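You operate a simulated robot arm through the tools that you are given. There is no shell and no other tool. Be economical: measure what you need, move in short steps, check, and stop when the job is done.

You run a simulated robot arm. Do the job below in one go: nothing can be reset, and whatever is moved stays where it is left.

JOB
Brush the bench disc player's lens clean with its tray wound out.
Fine: plug in its holder first and left there; wind the tray out and in again by the white gear knob; lens brush back in its cup; power left off. What is to be rubbed or washed off counts as gone when no trace of it is left.

The check looks at the end state, three seconds after you hand in, the way a careful person would. Anything else that was tipped, shoved, dropped, spilled or broken makes it a failure.

ROBOT AND FRAMES
A 6-joint arm with a two-finger gripper on a trunk, on a base that drives. Base frame: it is fixed to the floor where the robot stands at the start and does not move with it; the origin is under the middle of the robot, x ahead of it, y to its left, z up; the surface under the hand at the start is at about z = 828. Lengths are in mm, angles in rad, forces in N, time in s.
Its first joint turns from -2.897 to 2.897 rad. Places, roughly: bench disc player [700, 100, 900]; bench disc player plug (3x2x5 cm) [800, -200, 900]; bench disc player plug holder [800, -200, 800]; bench disc player power key [600, 200, 900]; changer power key [1200, 1800, 1100]; dust on the bench disc player lens [700, 300, 900]; floor disc player power key [-1200, -1200, 100]; inside of the brush cup [800, -400, 800]. Payload 2.54 kg.
The TCP is the grasp point between the finger pads, 30 mm short of the fingertips. In the tool frame z runs along the fingers and y along their closing line. The gripper opens to 116 mm. The gripper's body begins 95 mm behind the TCP.
Orientation is that of the tool frame in the base frame, as a unit quaternion [w, x, y, z]. With the fingers straight down and closing along the base's y, the tool's x points along the base's -x, its y along +y and its z along -z.

CONTROLS
- The arm moves only by the tool send_rows. Its argument "increments" is a list of rows, each an object of numbers (a shift or turn left out is 0, a gripper value left out holds the last): "dx", "dy", "dz": the shift along the tool's x, y, z in mm; "rx", "ry", "rz": the turn, a rotation vector about the tool's x, y, z in rad; "jaw": the opening in per cent of the stroke, from 0 (shut) to 100 (fully open). In form: [{"dx": .., "dy": .., "dz": .., "rx": .., "ry": .., "rz": .., "jaw": ..}, ...]. A call has 1 to 10 rows; each row shifts and turns the commanded pose from where the row before left it, along the tool's axes as they then stand. Each row takes 0.2 s and may step no farther than 50 mm and 0.15 rad from the row before; otherwise, or with a gripper value out of range, the whole call is refused. A pose out of reach is approached as far as the arm can. The call stops where the force on the tool passes 40 N (or 10 N more than at its start, if that is more) or the arm is blocked; 0.2 s more then pass. Each finger travels about 72 mm/s and halts on what it meets, pressing with about 24 N; the grip force reading is that of the motor and also rises with nothing between the fingers. The clock runs only during rows and for 0.2 s after the last one: add rows that do not move to give the fingers time. It gives the time, the measured TCP pose, the force on the tool (base axes), the opening and the grip force at its end, in the units of the frame above (readings bear some noise), with the torque about the TCP (base axes, N m) and any sound that the robot's microphone picked up, and new pictures: "views" is both (left out), scene, wrist or none.
- Cameras (640 x 400 px; columns grow to the right, rows downward): "scene" is now at [-17.8, 133.9, 1425.4]; the picture's right is [-0.21, -0.98, 0.00], its down [-0.37, 0.08, -0.93] and it looks along [0.90, -0.19, -0.38] (base axes); focal length 288 px, centre (320, 200). "wrist" rides on the gripper at [69, -15, -122] in the tool frame; the picture's right is [0.21, 0.98, 0.00], its down [-0.83, 0.18, -0.53] and it looks along [-0.52, 0.11, 0.85] (tool axes); focal length 251 px, centre (320, 200). There is no depth. A picture from a camera that has moved, and an enlarged one, comes with that camera's place and axes in the base frame and with its lens. The place of the scene camera against the robot may be out by one fixed shift of up to 18 mm in any direction.
- drive_base(legs): drives the robot by 1 to 6 legs, each [ahead, left, turn to the left] in mm, mm and rad, along the robot's own axes; the way and the turn of a leg run together, so that a leg with both is an arc; at most 1500 mm and 3.142 rad a leg. The arm and the cameras ride along, it lands a little off, and it stops where it bumps. It gives what a move gives, and a new picture of the scene camera.
- aim_head(pan, tilt): turns the head with the scene camera to pan (to the left, within 2.094 rad either way) and tilt (down, from -0.506 to 1.204), counted from straight ahead of the robot. It gives what a move gives, and a new picture of the scene camera.
- inspect(camera, box): a new picture of the part [left, top, right, bottom] of that camera's present view, enlarged. No time passes.
- hand_in(): hands the job in; it is judged then, once.

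Go step by step. Nothing tells you exact positions but the pictures and the camera data: compare them with the known pose of the tool, close in by small moves and look again before you grip or let go. The budget is 120 turns and 260 pictures, counting those below and the enlarged ones. Unless the task says otherwise, let go and move clear before handing in, and close with one line.

The tools are called after "Call:" as name(argument=value, ...) on one line, values as JSON. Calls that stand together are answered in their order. send_rows: Moves the arm, as the interface text tells. Its arguments: {"type":"object","properties":{"increments":{"type":"array"},"views":{"type":"string","enum":["both","scene","wrist","none"]}},"required":["increments"]} The other tools are called the same way: drive_base (legs) drives the base; aim_head (pan, tilt) turns the head that bears the scene camera; inspect (camera, box) takes an enlarged picture of a part of a camera's view; hand_in () hands the job in.

At the start:

```text
time_s: 0.0
eef_pos: [675.2, -42.5, 1248.5]
orientation: [0.0, -0.001, 1.0, 0.0]
force: [0.3, 0.8, -0.2]
wrist_torque: [0.01, -0.02, 0.0]
gripper_width: 116.1
gripper_force: 0.1
robot x, y, heading: [-2.5, -2.1, 0.001]
head pan, tilt: [-0.211, 0.389]
```

scene: 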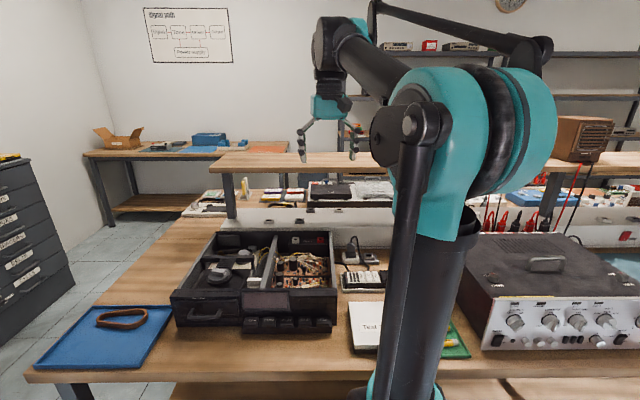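
wrist: 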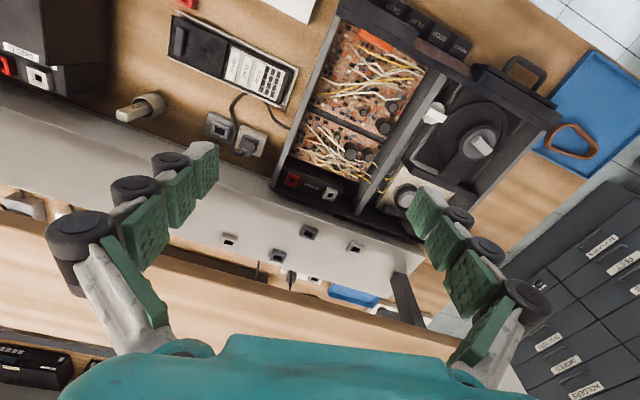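

I see an open disc player on the bench with the tray bay on the left, a plug in a socket behind it, and a brush in a cup further right. I'll take enlarged views first.

Call:
inspect(camera="wrist", box=[260, 0, 580, 200])

Call:
inspect(camera="wrist", box=[80, 0, 320, 150])

Call:
inspect(camera="scene", box=[160, 200, 400, 350])

```text
2.00 times, centred on (420, 100) of wrist
camera zoom: at [606.4, -58.6, 1370.3], right [-0.21, 0.98, 0.0], down [0.83, 0.18, 0.53], along [0.52, 0.11, -0.85], focal length 503 px, centre (120, 400)
```

zoom: 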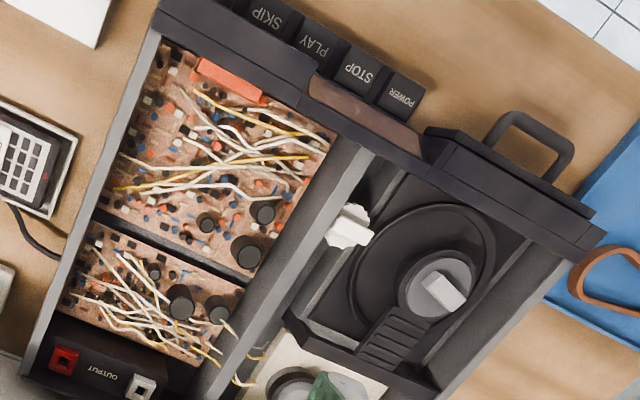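

```text
2.67 times, centred on (200, 75) of wrist
camera zoom: at [606.4, -58.6, 1370.3], right [-0.21, 0.98, 0.0], down [0.83, 0.18, 0.53], along [0.52, 0.11, -0.85], focal length 670 px, centre (640, 533)
```

zoom: 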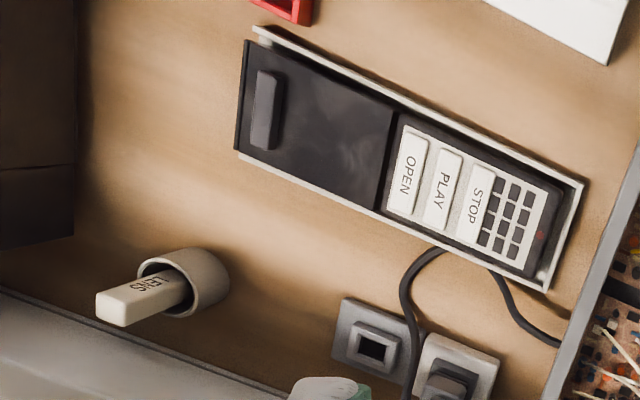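

```text
2.67 times, centred on (280, 275) of scene
camera zoom: at [-17.8, 133.9, 1425.4], right [-0.21, -0.98, 0.0], down [-0.37, 0.08, -0.93], along [0.9, -0.19, -0.38], focal length 768 px, centre (427, 0)
```

zoom: 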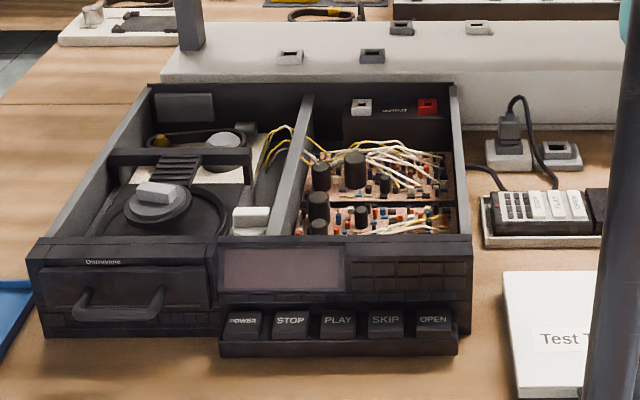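

The plug sits in a white socket around (811, -166), the empty grey holder is around (801, -234), and the brush cup is near (774, -345). I'll move closer above them for a good look.

Call:
send_rows(increments=[{"dx": -10, "dy": -25, "dz": 33}, {"dx": -10, "dy": -25, "dz": 33}, {"dx": -10, "dy": -25, "dz": 33}, {"dx": -10, "dy": -25, "dz": 33}, {"dx": -10, "dy": -25, "dz": 33}, {"dx": -10, "dy": -25, "dz": 33}])

```text
time_s: 1.4
eef_pos: [738.3, -194.6, 1050.0]
orientation: [-0.001, -0.001, 1.0, 0.0]
force: [-1.0, 0.1, 0.0]
wrist_torque: [-0.06, -0.02, 0.02]
gripper_width: 115.9
gripper_force: 0.0
robot x, y, heading: [-1.1, -0.2, -0.002]
head pan, tilt: [-0.211, 0.389]
camera scene: at [-18.0, 134.1, 1425.4], right [-0.21, -0.98, 0.0], down [-0.37, 0.08, -0.93], along [0.9, -0.19, -0.38], focal length 288 px, centre (320, 200)
camera wrist: at [668.5, -210.6, 1171.0], right [-0.21, 0.98, 0.0], down [0.83, 0.18, 0.53], along [0.52, 0.11, -0.85], focal length 251 px, centre (320, 200)
```

scene: 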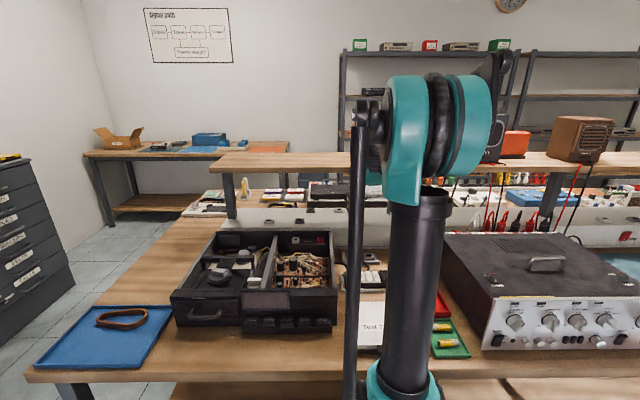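
wrist: 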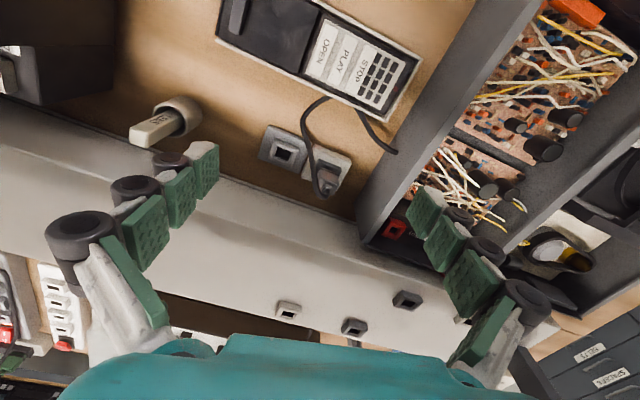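

Call:
inspect(camera="wrist", box=[120, 70, 400, 245])

Call:
inspect(camera="scene", box=[320, 220, 480, 320])

```text
2.29 times, centred on (260, 158) of wrist
camera zoom: at [668.5, -210.6, 1171.0], right [-0.21, 0.98, 0.0], down [0.83, 0.18, 0.53], along [0.52, 0.11, -0.85], focal length 575 px, centre (457, 297)
```

zoom: 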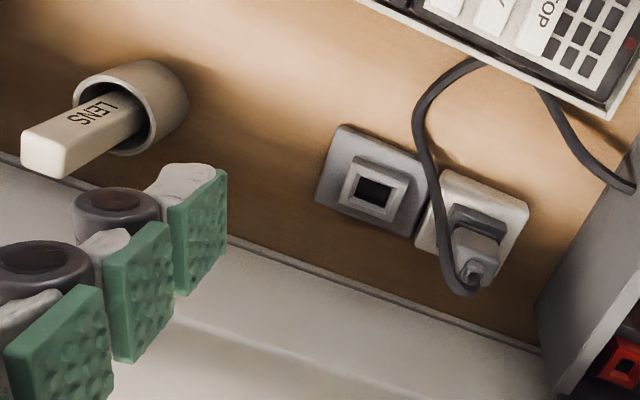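

```text
4.00 times, centred on (400, 270) of scene
camera zoom: at [-18.0, 134.1, 1425.4], right [-0.21, -0.98, 0.0], down [-0.37, 0.08, -0.93], along [0.9, -0.19, -0.38], focal length 1153 px, centre (0, -80)
```

zoom: 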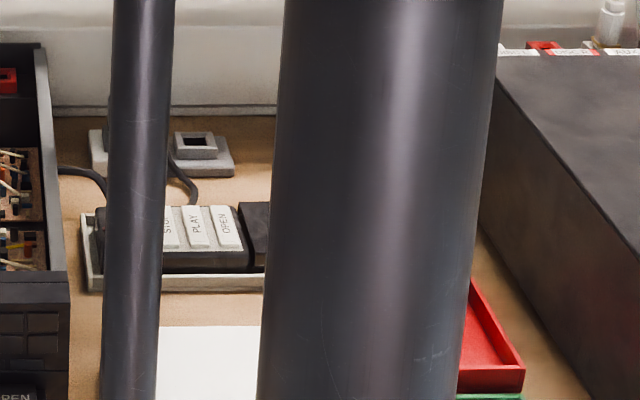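

The plug stands upright with a cable looping off the top to the robot's right, and the bench row is yawed about -0.19 rad. I'll go lower with half-closed jaws for a closer look.

Call:
send_rows(increments=[{"dx": -10, "dy": 7, "dz": 30, "jaw": 45}, {"dx": -10, "dy": 8, "dz": 30}, {"dz": 25}, {"rz": 0.1}, {"rz": 0.09}], views="wrist")

Call:
inspect(camera="wrist", box=[200, 100, 440, 250])

```text
time_s: 2.6
eef_pos: [757.6, -177.8, 966.1]
orientation: [-0.001, 0.096, 0.995, 0.0]
force: [-0.1, -0.6, -0.4]
wrist_torque: [0.02, -0.01, -0.01]
gripper_width: 52.6
gripper_force: 0.1
robot x, y, heading: [0.9, -2.0, -0.0]
head pan, tilt: [-0.211, 0.389]
camera wrist: at [685.9, -180.2, 1087.8], right [-0.03, 1.0, 0.0], down [0.85, 0.02, 0.53], along [0.53, 0.01, -0.85], focal length 251 px, centre (320, 200)
```

wrist: 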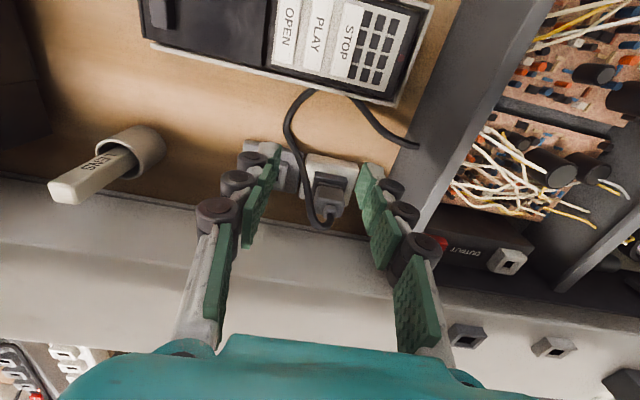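

```text
2.67 times, centred on (320, 175) of wrist
camera zoom: at [685.9, -180.2, 1087.8], right [-0.03, 1.0, 0.0], down [0.85, 0.02, 0.53], along [0.53, 0.01, -0.85], focal length 670 px, centre (320, 267)
```

zoom: 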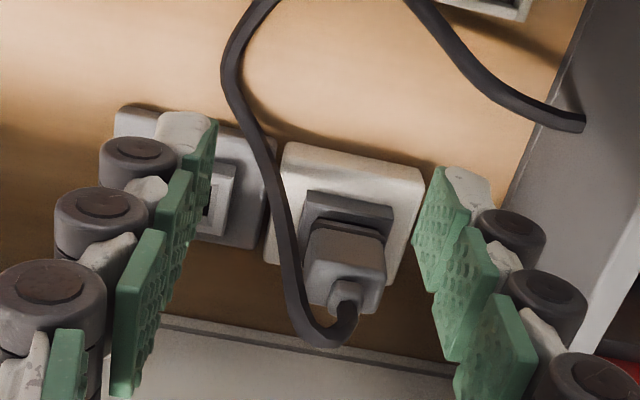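

The plug is about 30 mm wide along the row and 20 mm deep, standing near (815, -167). The cable runs down its right side, so I'll turn the jaws 90° to close front-to-back.

Call:
send_rows(increments=[{"rz": -0.15}, {"rz": -0.15}, {"rz": -0.15}, {"rz": -0.15}, {"rz": -0.15}, {"rz": -0.15}, {"rz": -0.15}, {"rz": -0.15}, {"rz": -0.15}, {"rz": -0.15}], views="none")

Call:
send_rows(increments=[{"rz": -0.07}, {"dx": -11, "dy": -27}, {"dx": -11, "dy": -27}, {}])

Call:
inspect(camera="wrist", box=[200, 100, 440, 250])

```text
time_s: 4.8
eef_pos: [755.4, -177.9, 965.7]
orientation: [0.001, -0.61, 0.793, 0.0]
force: [-0.2, 1.0, 0.4]
wrist_torque: [0.0, -0.03, -0.01]
gripper_width: 52.5
gripper_force: 0.0
robot x, y, heading: [-1.7, 1.2, -0.002]
head pan, tilt: [-0.211, 0.389]
```

```text
time_s: 5.8
eef_pos: [815.9, -168.3, 965.9]
orientation: [0.0, -0.637, 0.771, 0.0]
force: [0.2, 0.0, -0.2]
wrist_torque: [0.0, 0.02, -0.02]
gripper_width: 52.1
gripper_force: 0.0
robot x, y, heading: [-0.7, 1.0, -0.008]
head pan, tilt: [-0.211, 0.389]
camera scene: at [-17.8, 133.9, 1425.4], right [-0.21, -0.98, 0.0], down [-0.37, 0.08, -0.93], along [0.9, -0.19, -0.38], focal length 288 px, centre (320, 200)
camera wrist: at [816.8, -238.9, 1085.9], right [-1.0, -0.03, 0.0], down [-0.02, 0.85, 0.53], along [-0.01, 0.53, -0.85], focal length 251 px, centre (320, 200)
```

scene: 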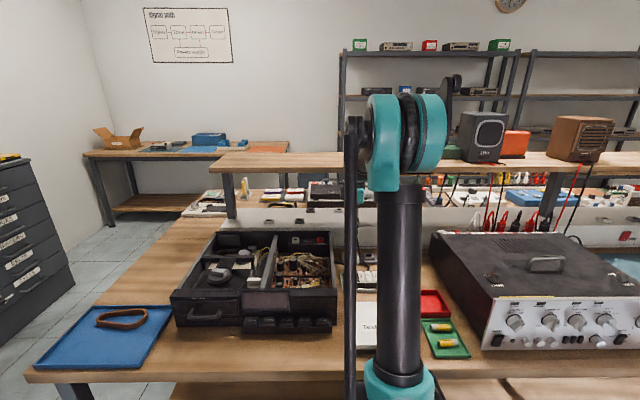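
wrist: 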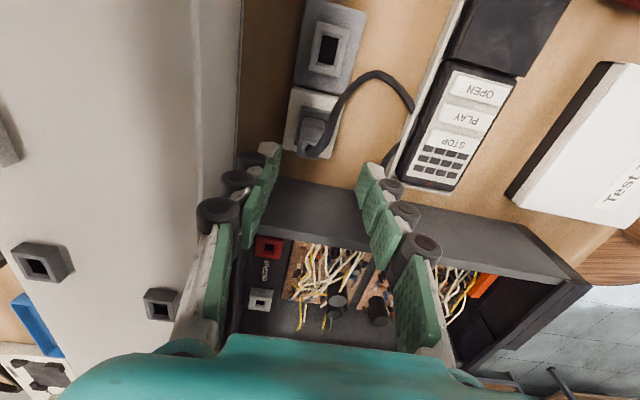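

```text
2.67 times, centred on (320, 175) of wrist
camera zoom: at [816.8, -238.9, 1085.9], right [-1.0, -0.03, 0.0], down [-0.02, 0.85, 0.53], along [-0.01, 0.53, -0.85], focal length 670 px, centre (320, 267)
```

zoom: 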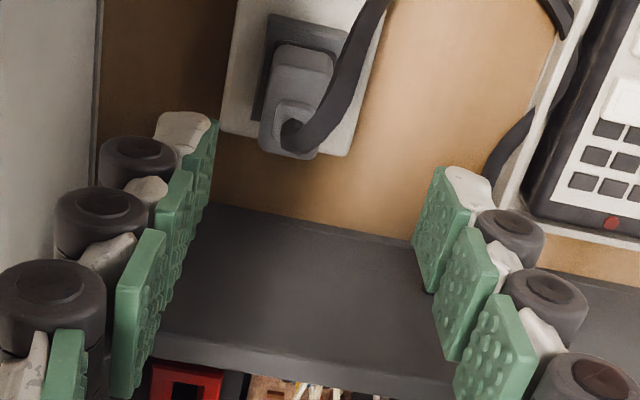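

The refined plug centre is about (825, -164) with its top near z 876. I'll shift over it and descend part way.

Call:
send_rows(increments=[{"dx": -5.6, "dy": -8.1}, {"dz": 35}, {"dz": 30}, {}], views="wrist")

Call:
inspect(camera="wrist", box=[220, 80, 420, 205])

```text
time_s: 6.8
eef_pos: [821.9, -161.0, 900.4]
orientation: [0.001, -0.636, 0.771, 0.001]
force: [-0.1, -1.2, -0.3]
wrist_torque: [0.01, 0.0, 0.0]
gripper_width: 52.1
gripper_force: 0.1
robot x, y, heading: [-1.0, 1.6, 0.0]
head pan, tilt: [-0.211, 0.389]
camera wrist: at [823.6, -232.7, 1022.0], right [-1.0, -0.02, 0.0], down [-0.02, 0.85, 0.53], along [-0.01, 0.53, -0.85], focal length 251 px, centre (320, 200)
```

wrist: 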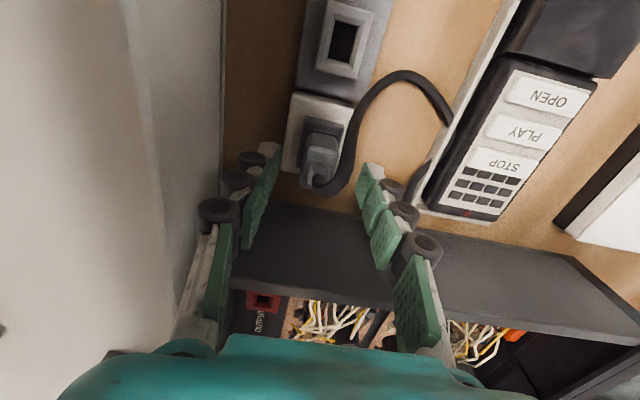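

```text
3.20 times, centred on (320, 142) of wrist
camera zoom: at [823.6, -232.7, 1022.0], right [-1.0, -0.02, 0.0], down [-0.02, 0.85, 0.53], along [-0.01, 0.53, -0.85], focal length 805 px, centre (320, 384)
```

zoom: 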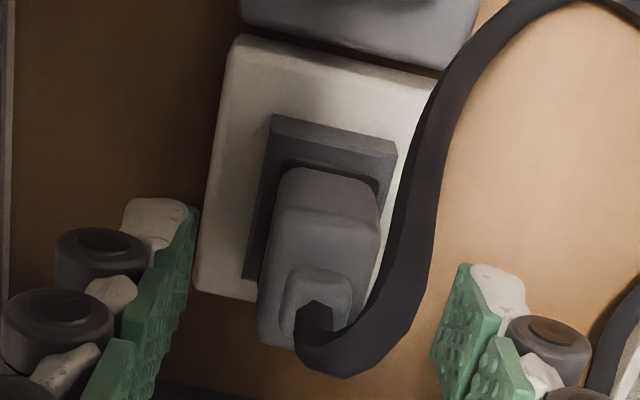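

The plug is centred under the hand, but its cable leaves toward the robot, right where a finger would close. I'll go back up and return to closing along the row, where the sides are clear.

Call:
send_rows(increments=[{"dz": -40}, {"dz": -40, "jaw": 52}, {"rz": 0.15}, {"rz": 0.15}, {"rz": 0.15}, {"rz": 0.15}, {"rz": 0.15}, {"rz": 0.15}, {"rz": 0.15}, {"rz": 0.15}], views="none")

Call:
send_rows(increments=[{"rz": 0.15}, {"rz": 0.15}, {"rz": 0.08}, {"dz": 30}, {"dz": 25}, {}], views="wrist")

Call:
inspect(camera="wrist", box=[220, 80, 420, 205])

```text
time_s: 9.0
eef_pos: [822.1, -161.4, 980.4]
orientation: [0.0, -0.088, 0.996, 0.0]
force: [0.0, -0.1, 0.2]
wrist_torque: [-0.02, -0.02, 0.02]
gripper_width: 60.2
gripper_force: 0.1
robot x, y, heading: [3.4, -0.9, -0.001]
head pan, tilt: [-0.211, 0.389]
```

```text
time_s: 10.4
eef_pos: [822.6, -160.3, 926.8]
orientation: [0.0, 0.1, 0.995, 0.0]
force: [0.8, 0.5, 0.4]
wrist_torque: [0.05, -0.02, 0.01]
gripper_width: 60.1
gripper_force: 0.1
robot x, y, heading: [1.9, 1.6, -0.002]
head pan, tilt: [-0.211, 0.389]
camera wrist: at [751.4, -162.7, 1047.4], right [-0.02, 1.0, 0.0], down [0.85, 0.01, 0.53], along [0.53, 0.01, -0.85], focal length 251 px, centre (320, 200)
```

wrist: 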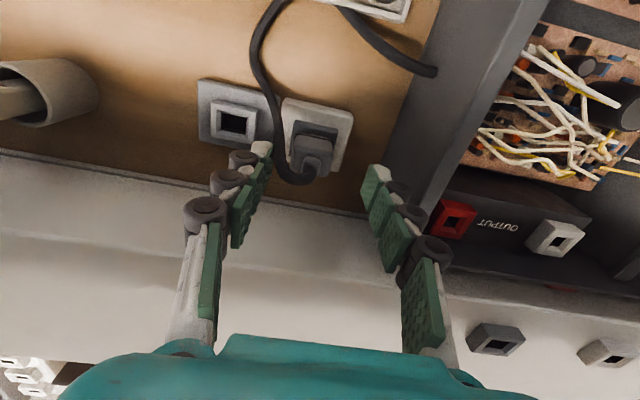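

```text
3.20 times, centred on (320, 142) of wrist
camera zoom: at [751.4, -162.7, 1047.4], right [-0.02, 1.0, 0.0], down [0.85, 0.01, 0.53], along [0.53, 0.01, -0.85], focal length 805 px, centre (320, 384)
```

zoom: 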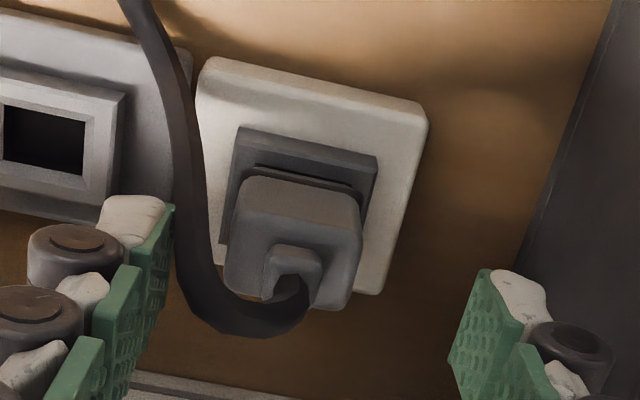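

The cable leaves the knob diagonally toward the robot and right. Gripping slightly behind the plug's centre along the row clears it, so I'll descend there.

Call:
send_rows(increments=[{"dx": -8, "dy": -4.6}, {"dz": 25}, {"dz": 23}, {}], views="wrist")

Call:
inspect(camera="wrist", box=[220, 60, 420, 185])

```text
time_s: 11.4
eef_pos: [828.6, -170.2, 875.2]
orientation: [0.0, 0.099, 0.995, -0.001]
force: [0.5, 0.0, -0.2]
wrist_torque: [-0.03, 0.02, 0.0]
gripper_width: 60.2
gripper_force: 0.0
robot x, y, heading: [-2.3, 0.8, 0.002]
head pan, tilt: [-0.211, 0.389]
camera wrist: at [758.5, -171.7, 996.4], right [-0.02, 1.0, 0.0], down [0.85, 0.01, 0.53], along [0.53, 0.01, -0.85], focal length 251 px, centre (320, 200)
```

wrist: 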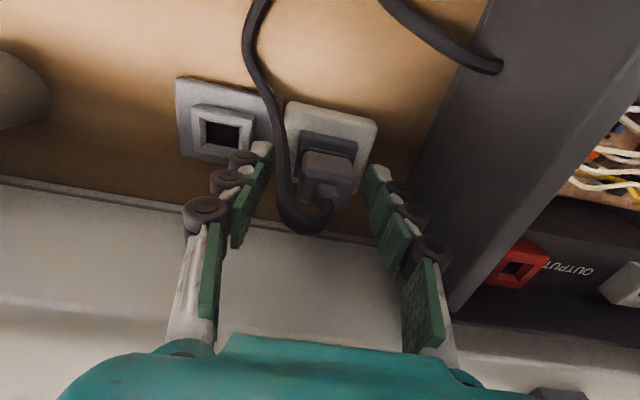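

```text
3.20 times, centred on (320, 122) of wrist
camera zoom: at [758.5, -171.7, 996.4], right [-0.02, 1.0, 0.0], down [0.85, 0.01, 0.53], along [0.53, 0.01, -0.85], focal length 805 px, centre (320, 448)
```

zoom: 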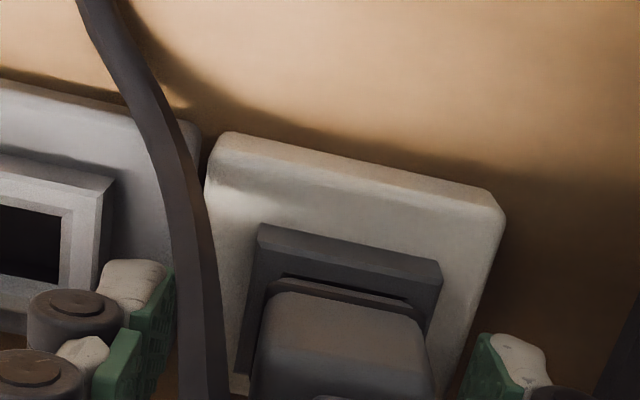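

The fingers straddle the plug with their tips just above the socket plate. I'll nudge to centre and close.

Call:
send_rows(increments=[{"dy": 4}, {"jaw": 35}, {"jaw": 15}, {}, {}], views="wrist")

Call:
inspect(camera="wrist", box=[220, 100, 420, 225])

```text
time_s: 12.6
eef_pos: [830.2, -167.2, 876.4]
orientation: [0.0, 0.101, 0.995, -0.001]
force: [-4.5, -34.0, 5.4]
wrist_torque: [-1.35, 0.24, -0.07]
gripper_width: 35.4
gripper_force: 45.4
robot x, y, heading: [-2.0, 1.1, -0.003]
head pan, tilt: [-0.211, 0.389]
camera wrist: at [758.7, -169.6, 997.7], right [-0.01, 1.0, 0.0], down [0.85, 0.01, 0.53], along [0.53, 0.01, -0.85], focal length 251 px, centre (320, 200)
```

wrist: 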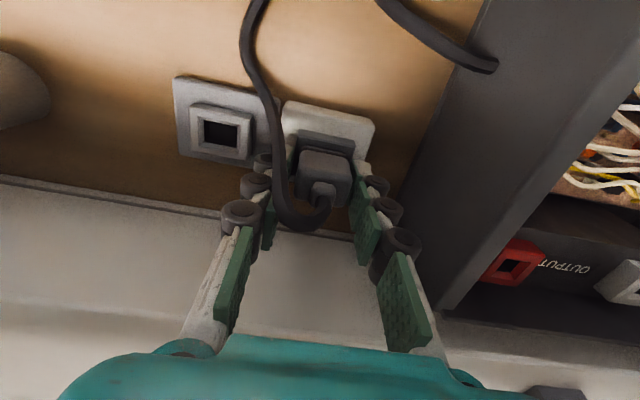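

```text
3.20 times, centred on (320, 162) of wrist
camera zoom: at [758.7, -169.6, 997.7], right [-0.01, 1.0, 0.0], down [0.85, 0.01, 0.53], along [0.53, 0.01, -0.85], focal length 805 px, centre (320, 320)
```

zoom: 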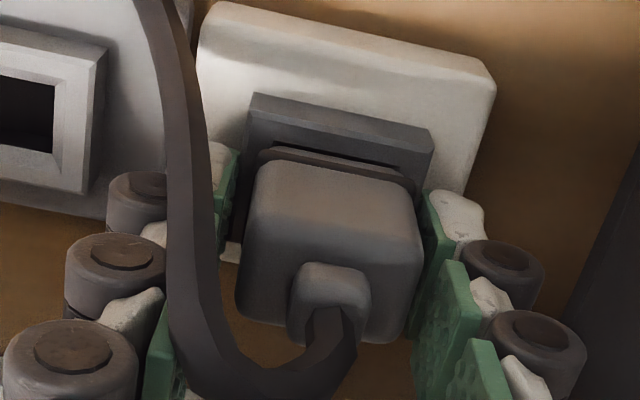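

The fingertips met the socket's raised frame (35 mm) rather than the plug body. I'll open slightly, rise about 10 mm, re-centre and close again.

Call:
send_rows(increments=[{"jaw": 45}, {}, {"dz": -10}, {"dy": 3, "jaw": 30}, {"jaw": 15}, {}, {}], views="wrist")

Call:
inspect(camera="wrist", box=[220, 100, 420, 225])

```text
time_s: 14.2
eef_pos: [829.1, -162.8, 887.6]
orientation: [0.0, 0.1, 0.995, 0.0]
force: [-3.6, -27.8, 4.8]
wrist_torque: [-0.84, 0.17, 0.13]
gripper_width: 35.7
gripper_force: 13.7
robot x, y, heading: [-5.5, -3.1, 0.001]
head pan, tilt: [-0.211, 0.389]
camera wrist: at [759.2, -165.0, 1009.1], right [-0.02, 1.0, 0.0], down [0.85, 0.01, 0.53], along [0.53, 0.01, -0.85], focal length 251 px, centre (320, 200)
```

wrist: 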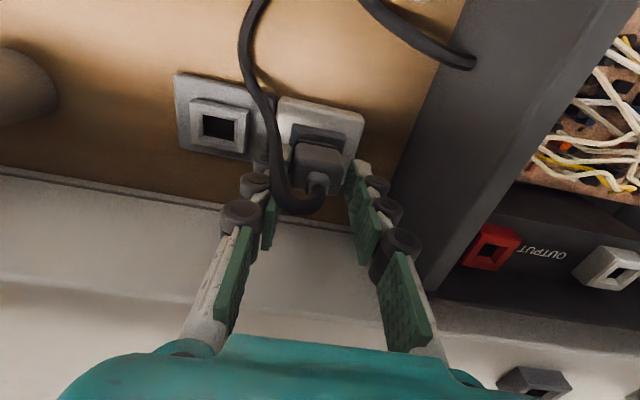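

```text
3.20 times, centred on (320, 162) of wrist
camera zoom: at [759.2, -165.0, 1009.1], right [-0.02, 1.0, 0.0], down [0.85, 0.01, 0.53], along [0.53, 0.01, -0.85], focal length 805 px, centre (320, 320)
```

zoom: 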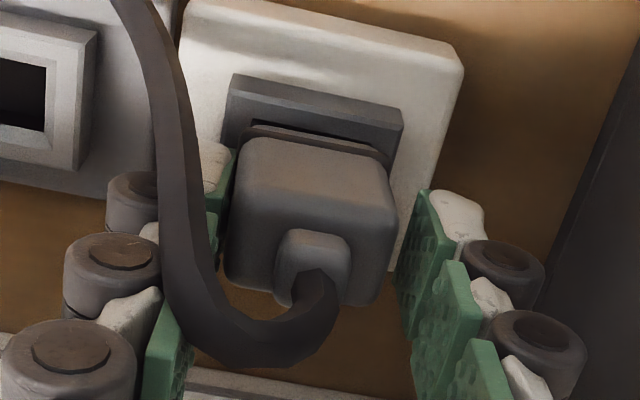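

The -y reaction means only the right-hand (−y) finger is in contact, with a small gap at the other. I'll shift -3 mm while the jaws stay commanded closed.

Call:
send_rows(increments=[{"dy": -1.5}, {"dy": -1.5}, {}, {}], views="wrist")

Call:
inspect(camera="wrist", box=[220, 100, 420, 225])

```text
time_s: 15.2
eef_pos: [829.5, -165.8, 887.7]
orientation: [0.001, 0.101, 0.995, 0.001]
force: [-5.6, -18.7, 8.8]
wrist_torque: [-0.66, 0.25, 0.12]
gripper_width: 30.9
gripper_force: 9.9
robot x, y, heading: [0.1, -0.3, -0.001]
head pan, tilt: [-0.211, 0.389]
camera wrist: at [759.0, -167.5, 1009.5], right [-0.02, 1.0, 0.0], down [0.85, 0.01, 0.53], along [0.53, 0.01, -0.85], focal length 251 px, centre (320, 200)
```

wrist: 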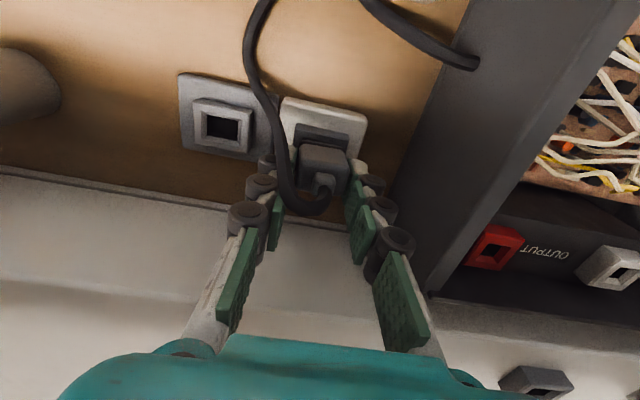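

```text
3.20 times, centred on (320, 162) of wrist
camera zoom: at [759.0, -167.5, 1009.5], right [-0.02, 1.0, 0.0], down [0.85, 0.01, 0.53], along [0.53, 0.01, -0.85], focal length 805 px, centre (320, 320)
```

zoom: 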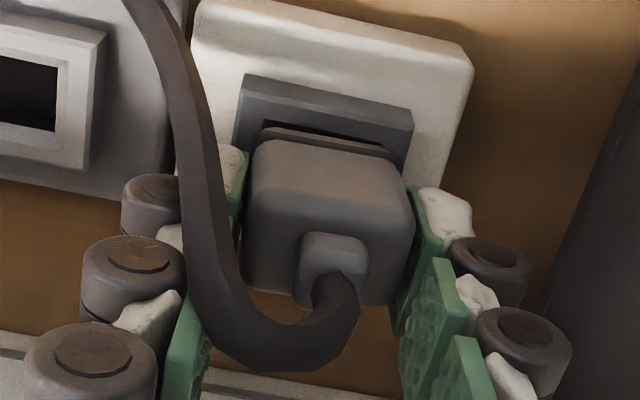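

Nearly balanced at 30.9 mm. One more small shift and a firmer squeeze.

Call:
send_rows(increments=[{"dy": -1.5, "jaw": 0}, {}, {}], views="none")

```text
time_s: 16.0
eef_pos: [828.8, -167.6, 888.5]
orientation: [0.001, 0.1, 0.995, 0.0]
force: [-8.2, -18.7, 2.3]
wrist_torque: [-0.66, 0.3, 0.13]
gripper_width: 28.2
gripper_force: 23.4
robot x, y, heading: [2.5, -2.2, 0.001]
head pan, tilt: [-0.211, 0.389]
```

Call:
send_rows(increments=[{"dy": -1.5}, {}, {}], views="wrist")

Call:
inspect(camera="wrist", box=[220, 100, 420, 225])

```text
time_s: 16.8
eef_pos: [830.1, -166.7, 887.9]
orientation: [-0.001, 0.099, 0.995, 0.001]
force: [-4.1, -7.5, 3.2]
wrist_torque: [-0.27, 0.14, 0.01]
gripper_width: 28.2
gripper_force: 23.7
robot x, y, heading: [1.8, 0.2, -0.001]
head pan, tilt: [-0.211, 0.389]
camera wrist: at [758.8, -169.1, 1009.1], right [-0.02, 1.0, 0.0], down [0.85, 0.01, 0.53], along [0.53, 0.01, -0.85], focal length 251 px, centre (320, 200)
```

wrist: 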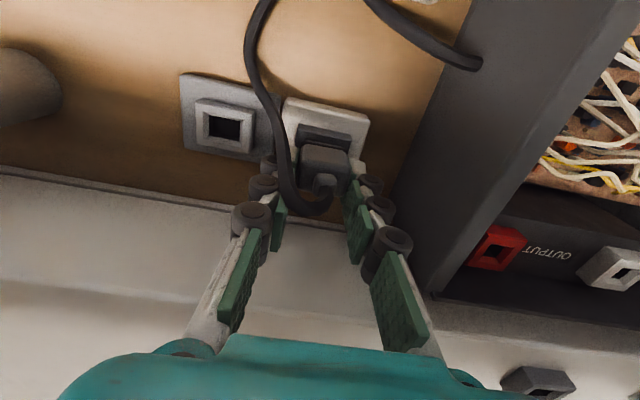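

```text
3.20 times, centred on (320, 162) of wrist
camera zoom: at [758.8, -169.1, 1009.1], right [-0.02, 1.0, 0.0], down [0.85, 0.01, 0.53], along [0.53, 0.01, -0.85], focal length 805 px, centre (320, 320)
```

zoom: 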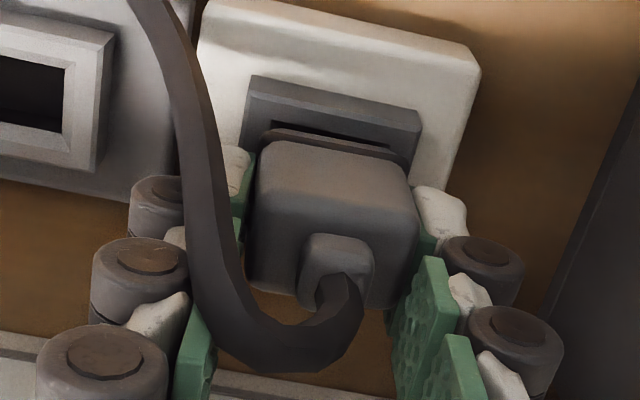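

The plug is gripped (28.2 mm, balanced). Now pull it straight up.

Call:
send_rows(increments=[{"dz": -8}, {"dz": -8}, {"dz": -8}, {"dz": -10}, {"dz": -10}, {"dz": -10}, {}], views="wrist")

Call:
inspect(camera="wrist", box=[140, 60, 420, 235])

```text
time_s: 18.4
eef_pos: [827.5, -166.2, 941.8]
orientation: [0.0, 0.1, 0.995, 0.0]
force: [-0.3, 0.2, 0.0]
wrist_torque: [0.0, -0.01, -0.02]
gripper_width: 28.0
gripper_force: 24.2
robot x, y, heading: [-0.7, -0.3, 0.001]
head pan, tilt: [-0.211, 0.389]
camera wrist: at [757.6, -169.4, 1062.7], right [-0.02, 1.0, 0.0], down [0.85, 0.01, 0.53], along [0.53, 0.01, -0.85], focal length 251 px, centre (320, 200)
```

wrist: 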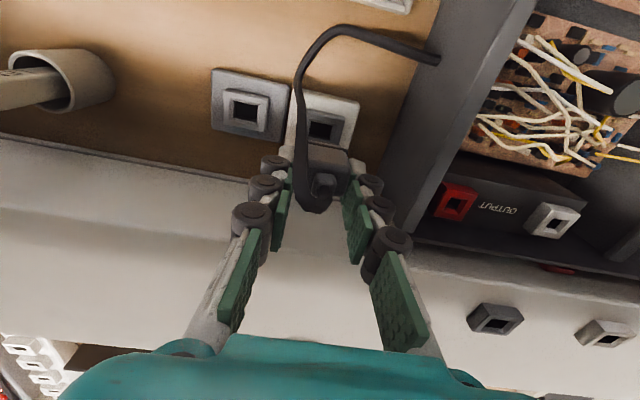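

```text
2.29 times, centred on (280, 148) of wrist
camera zoom: at [757.6, -169.4, 1062.7], right [-0.02, 1.0, 0.0], down [0.85, 0.01, 0.53], along [0.53, 0.01, -0.85], focal length 575 px, centre (411, 320)
```

zoom: 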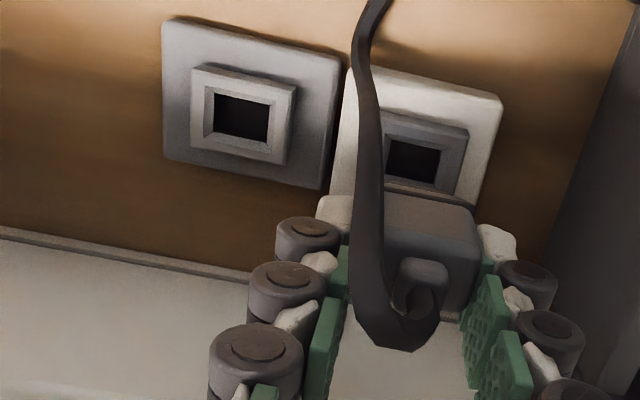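

The plug is out, and the holder hole lies (-15.5, -62) mm from the socket hole. I'll move over it and check alignment.

Call:
send_rows(increments=[{"dx": 0.9, "dy": -21.3}, {"dx": 0.9, "dy": -21.3}, {"dx": 1, "dy": -21.2}, {}, {}], views="wrist")

Call:
inspect(camera="wrist", box=[220, 80, 460, 230])

```text
time_s: 19.6
eef_pos: [813.9, -230.6, 942.9]
orientation: [0.0, 0.1, 0.995, 0.0]
force: [0.1, -0.3, -0.6]
wrist_torque: [0.03, 0.04, 0.0]
gripper_width: 28.0
gripper_force: 23.9
robot x, y, heading: [-0.5, 5.6, -0.003]
head pan, tilt: [-0.211, 0.389]
camera wrist: at [742.8, -231.7, 1062.7], right [-0.02, 1.0, 0.0], down [0.85, 0.01, 0.53], along [0.53, 0.01, -0.85], focal length 251 px, centre (320, 200)
```

wrist: 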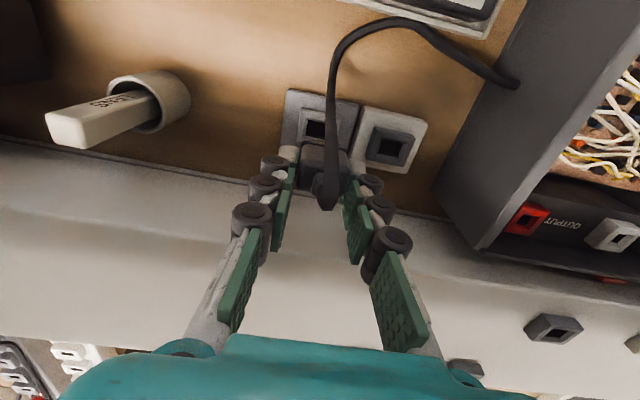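

```text
2.67 times, centred on (340, 155) of wrist
camera zoom: at [742.8, -231.7, 1062.7], right [-0.02, 1.0, 0.0], down [0.85, 0.01, 0.53], along [0.53, 0.01, -0.85], focal length 670 px, centre (267, 320)
```

zoom: 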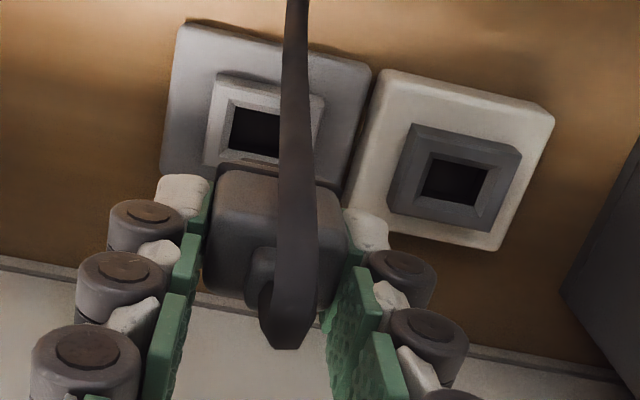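

Call:
send_rows(increments=[{"dx": 1.0}], views="none")

Call:
send_rows(increments=[{}], views="none")

Call:
inspect(camera="wrist", box=[270, 90, 390, 165])

```text
time_s: 20.0
eef_pos: [812.6, -230.2, 940.7]
orientation: [0.0, 0.1, 0.995, -0.001]
force: [1.0, 0.3, -0.4]
wrist_torque: [-0.01, -0.01, -0.03]
gripper_width: 28.0
gripper_force: 24.4
robot x, y, heading: [1.6, 1.2, 0.004]
head pan, tilt: [-0.211, 0.389]
```

```text
time_s: 20.4
eef_pos: [812.5, -230.5, 941.5]
orientation: [0.001, 0.1, 0.995, 0.0]
force: [-1.4, -0.2, -0.6]
wrist_torque: [0.02, 0.02, 0.03]
gripper_width: 27.9
gripper_force: 23.9
robot x, y, heading: [-0.4, 1.0, -0.001]
head pan, tilt: [-0.211, 0.389]
```

```text
5.33 times, centred on (330, 128) of wrist
camera zoom: at [741.8, -231.5, 1062.8], right [-0.02, 1.0, 0.0], down [0.85, 0.01, 0.53], along [0.53, 0.01, -0.85], focal length 1341 px, centre (267, 587)
```

zoom: 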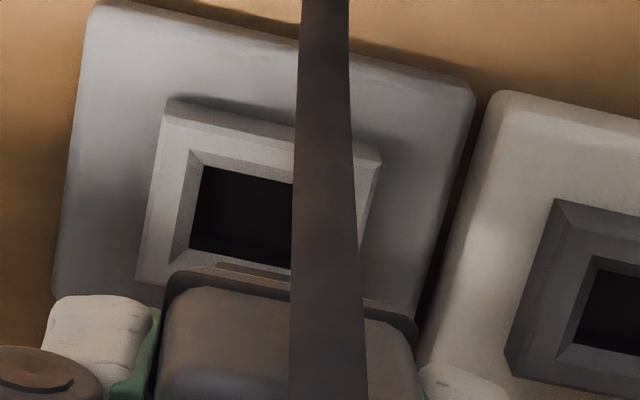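

Within-image triangulation confirms the offset, with about 1 mm more needed to the right. I'll correct it and lower carefully.

Call:
send_rows(increments=[{"dy": -1.1}, {"dz": 12}, {"dz": 8}, {"dz": 6}, {"dz": 5}, {"dz": 5}, {}], views="wrist")

Call:
inspect(camera="wrist", box=[250, 90, 410, 190])

```text
time_s: 22.0
eef_pos: [814.6, -230.1, 907.8]
orientation: [0.0, 0.1, 0.995, -0.001]
force: [-0.6, -0.3, -0.7]
wrist_torque: [0.01, 0.01, -0.02]
gripper_width: 27.6
gripper_force: 23.8
robot x, y, heading: [1.5, 2.5, 0.0]
head pan, tilt: [-0.211, 0.389]
camera wrist: at [743.4, -232.4, 1028.3], right [-0.02, 1.0, 0.0], down [0.85, 0.01, 0.53], along [0.53, 0.01, -0.85], focal length 251 px, centre (320, 200)
```

wrist: 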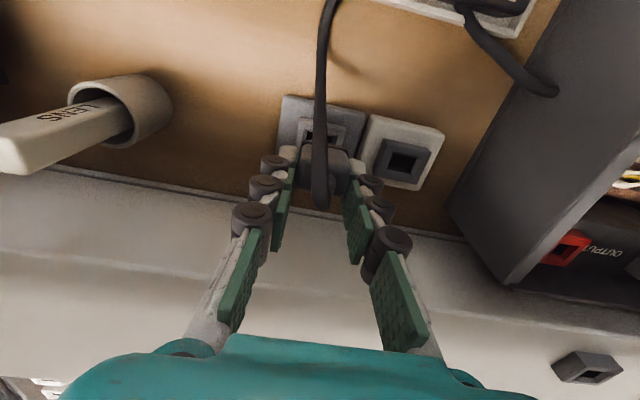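

```text
4.00 times, centred on (330, 140) of wrist
camera zoom: at [743.4, -232.4, 1028.3], right [-0.02, 1.0, 0.0], down [0.85, 0.01, 0.53], along [0.53, 0.01, -0.85], focal length 1006 px, centre (280, 440)
```

zoom: 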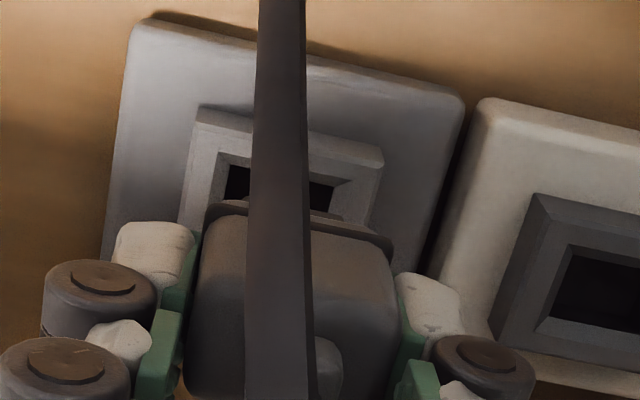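

Comparing plate and frame edges with the seated view puts the plug within about 1 mm of the holder. Continuing down gently.

Call:
send_rows(increments=[{"dy": -0.5, "dz": 3}, {"dz": 3}, {"dz": 3}, {"dz": 3}, {}], views="none")

Call:
inspect(camera="wrist", box=[250, 90, 410, 190])

```text
time_s: 23.2
eef_pos: [812.2, -230.8, 895.7]
orientation: [0.0, 0.101, 0.995, 0.0]
force: [-0.5, 0.2, -0.8]
wrist_torque: [0.03, -0.02, 0.01]
gripper_width: 28.2
gripper_force: 24.0
robot x, y, heading: [-2.1, -1.7, -0.004]
head pan, tilt: [-0.211, 0.389]
```

```text
4.00 times, centred on (330, 140) of wrist
camera zoom: at [741.7, -232.2, 1016.4], right [-0.02, 1.0, 0.0], down [0.85, 0.01, 0.53], along [0.53, 0.01, -0.85], focal length 1006 px, centre (280, 440)
```

zoom: 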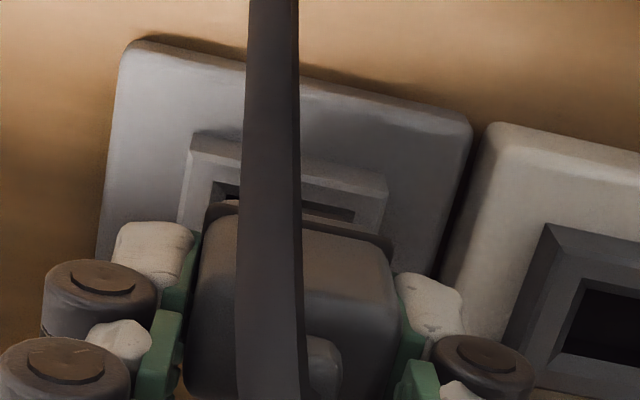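

No contact yet, about 8 mm above seat. Continuing.

Call:
send_rows(increments=[{"dz": 2.5}, {"dz": 2.5}, {"dz": 2.5}, {}], views="none")

Call:
inspect(camera="wrist", box=[250, 90, 410, 190])

```text
time_s: 24.2
eef_pos: [812.1, -230.9, 888.7]
orientation: [-0.001, 0.1, 0.995, 0.0]
force: [0.8, 1.4, 23.1]
wrist_torque: [0.08, 0.26, 0.05]
gripper_width: 27.7
gripper_force: 23.5
robot x, y, heading: [-3.3, -1.8, -0.003]
head pan, tilt: [-0.211, 0.389]
```

```text
4.00 times, centred on (330, 140) of wrist
camera zoom: at [741.4, -232.8, 1009.0], right [-0.02, 1.0, 0.0], down [0.84, 0.01, 0.53], along [0.53, 0.01, -0.85], focal length 1006 px, centre (280, 440)
```

zoom: 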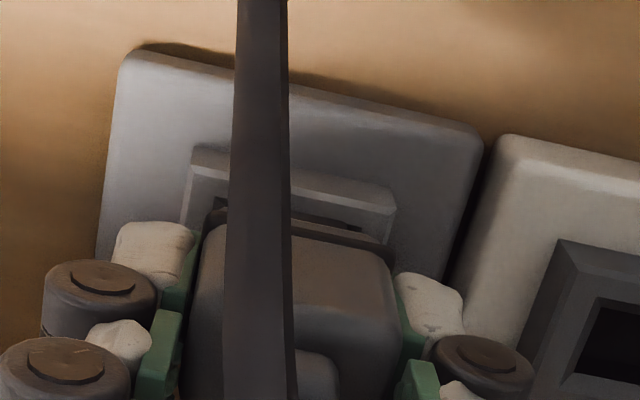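

Contact at 23 N near seat height, but the frame sits about 2 mm too far ahead compared with the seated view. I'll lift slightly, shift +2 mm in x and try again.

Call:
send_rows(increments=[{"dz": -5}, {"dx": -2.2, "dy": -0.8}, {"dz": 2}, {"dz": 2}, {"dz": 1}, {}], views="none")

Call:
inspect(camera="wrist", box=[250, 90, 410, 190])

```text
time_s: 25.6
eef_pos: [814.4, -232.5, 887.2]
orientation: [0.0, 0.101, 0.995, 0.0]
force: [-0.1, -0.5, -0.9]
wrist_torque: [-0.01, 0.0, 0.01]
gripper_width: 28.2
gripper_force: 23.9
robot x, y, heading: [-0.5, -2.3, 0.007]
head pan, tilt: [-0.211, 0.389]
```

```text
4.00 times, centred on (330, 140) of wrist
camera zoom: at [743.9, -234.3, 1007.6], right [-0.02, 1.0, 0.0], down [0.85, 0.01, 0.53], along [0.53, 0.01, -0.85], focal length 1006 px, centre (280, 440)
```

zoom: 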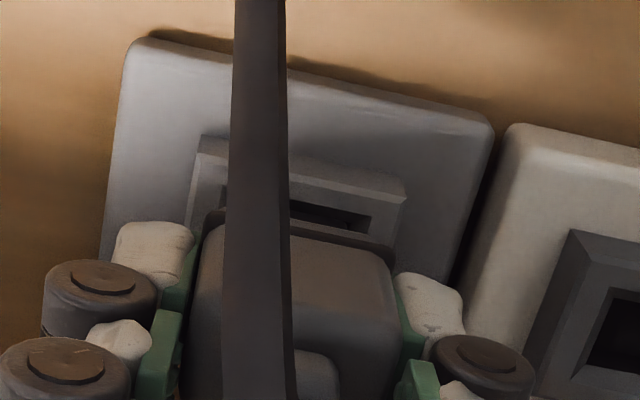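

The earlier obstruction is gone. Continuing down to the seat.

Call:
send_rows(increments=[{"dz": 1.5}, {"dz": 1.5}, {"dz": 1.5}, {}], views="none")

Call:
inspect(camera="wrist", box=[250, 90, 410, 190])

```text
time_s: 26.6
eef_pos: [815.4, -231.3, 882.6]
orientation: [0.0, 0.099, 0.995, 0.0]
force: [8.4, 0.1, 0.9]
wrist_torque: [0.03, -0.37, -0.02]
gripper_width: 28.0
gripper_force: 24.3
robot x, y, heading: [3.1, -0.8, -0.004]
head pan, tilt: [-0.211, 0.389]
```

```text
4.00 times, centred on (330, 140) of wrist
camera zoom: at [744.5, -234.2, 1003.3], right [-0.02, 1.0, 0.0], down [0.85, 0.01, 0.53], along [0.53, 0.01, -0.85], focal length 1006 px, centre (280, 440)
```

zoom: 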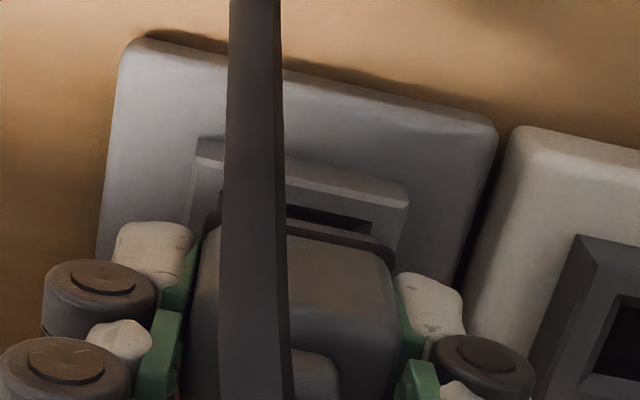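

Call:
send_rows(increments=[{"dx": 0.6, "dz": 1.5}, {"dz": 1.5}, {"dz": 1.5}, {}], views="none")

Call:
inspect(camera="wrist", box=[250, 90, 410, 190])

```text
time_s: 27.6
eef_pos: [814.7, -232.1, 876.3]
orientation: [0.0, 0.099, 0.995, -0.001]
force: [19.6, -3.3, 4.5]
wrist_torque: [-0.14, -0.8, -0.02]
gripper_width: 28.1
gripper_force: 24.1
robot x, y, heading: [0.9, -4.5, 0.002]
head pan, tilt: [-0.211, 0.389]
```

```text
4.00 times, centred on (330, 140) of wrist
camera zoom: at [743.9, -234.1, 998.7], right [-0.02, 1.0, 0.0], down [0.85, 0.01, 0.53], along [0.53, 0.01, -0.85], focal length 1006 px, centre (280, 440)
```

zoom: 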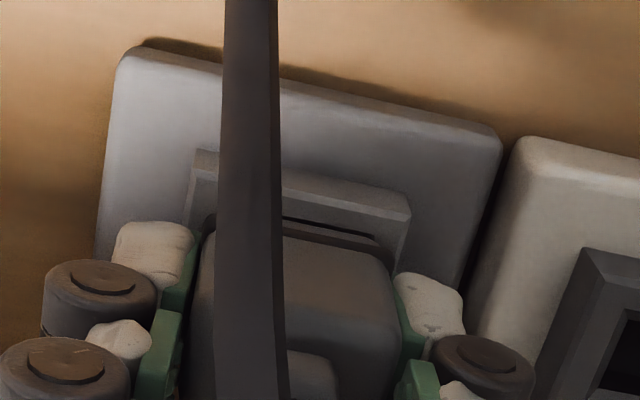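

The hole wall pushes the tool toward +x; I'll relieve that by 2 mm and look at the depth.

Call:
send_rows(increments=[{"dx": -1}, {"dx": -1}, {}], views="none")

Call:
send_rows(increments=[{"dz": 1.5}, {}], views="none")

Call:
inspect(camera="wrist", box=[250, 90, 410, 190])

```text
time_s: 28.4
eef_pos: [815.2, -232.2, 876.3]
orientation: [0.0, 0.1, 0.995, 0.0]
force: [-0.3, 0.3, -0.3]
wrist_torque: [-0.03, 0.0, -0.02]
gripper_width: 28.0
gripper_force: 23.7
robot x, y, heading: [-3.3, 1.8, 0.002]
head pan, tilt: [-0.211, 0.389]
```

```text
time_s: 29.0
eef_pos: [816.3, -230.7, 876.7]
orientation: [0.0, 0.1, 0.995, 0.0]
force: [-4.0, -2.3, 10.9]
wrist_torque: [-0.07, 0.04, -0.01]
gripper_width: 28.0
gripper_force: 23.9
robot x, y, heading: [-1.0, 1.0, 0.002]
head pan, tilt: [-0.211, 0.389]
```

```text
4.00 times, centred on (330, 140) of wrist
camera zoom: at [744.7, -233.8, 997.7], right [-0.02, 1.0, 0.0], down [0.85, 0.01, 0.53], along [0.53, 0.01, -0.85], focal length 1006 px, centre (280, 440)
```

zoom: 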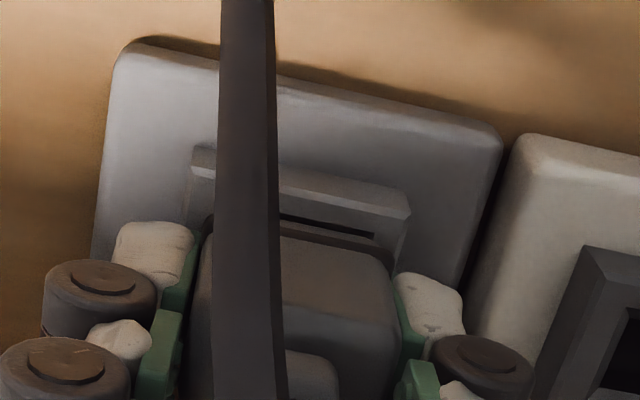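

Call:
send_rows(increments=[{"dz": 1.5}, {}], views="none")

Call:
inspect(camera="wrist", box=[220, 60, 460, 210])

Call:
inspect(camera="scene", box=[320, 220, 480, 320])

```text
time_s: 29.6
eef_pos: [815.6, -231.3, 876.5]
orientation: [0.001, 0.099, 0.995, 0.0]
force: [2.1, -0.4, 22.6]
wrist_torque: [-0.06, -0.2, -0.02]
gripper_width: 28.1
gripper_force: 24.2
robot x, y, heading: [2.3, -0.4, 0.002]
head pan, tilt: [-0.211, 0.389]
```

```text
2.67 times, centred on (340, 135) of wrist
camera zoom: at [744.5, -233.8, 996.5], right [-0.02, 1.0, 0.0], down [0.84, 0.01, 0.54], along [0.54, 0.01, -0.84], focal length 670 px, centre (267, 373)
```

zoom: 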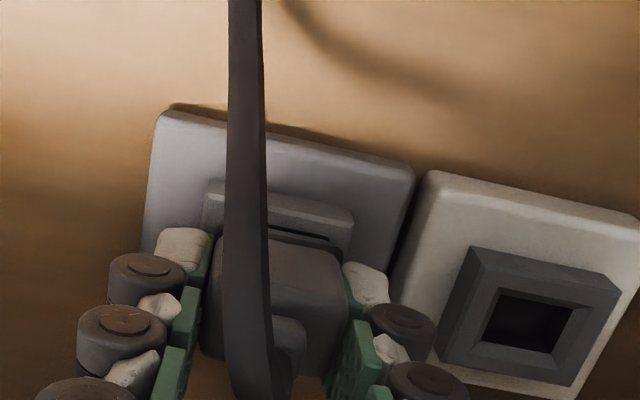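

```text
4.00 times, centred on (400, 270) of scene
camera zoom: at [-18.4, 134.1, 1425.4], right [-0.21, -0.98, 0.0], down [-0.37, 0.08, -0.93], along [0.9, -0.19, -0.38], focal length 1153 px, centre (0, -80)
```

zoom: 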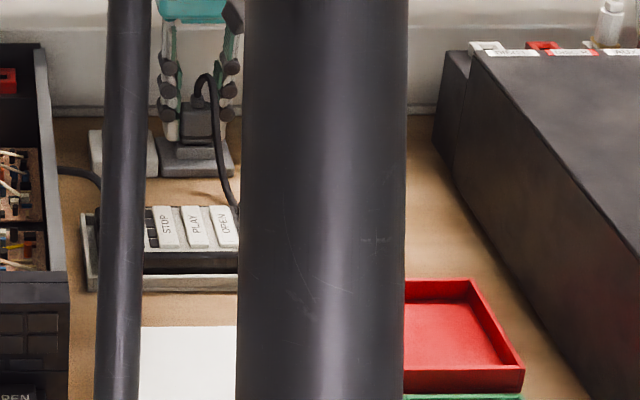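

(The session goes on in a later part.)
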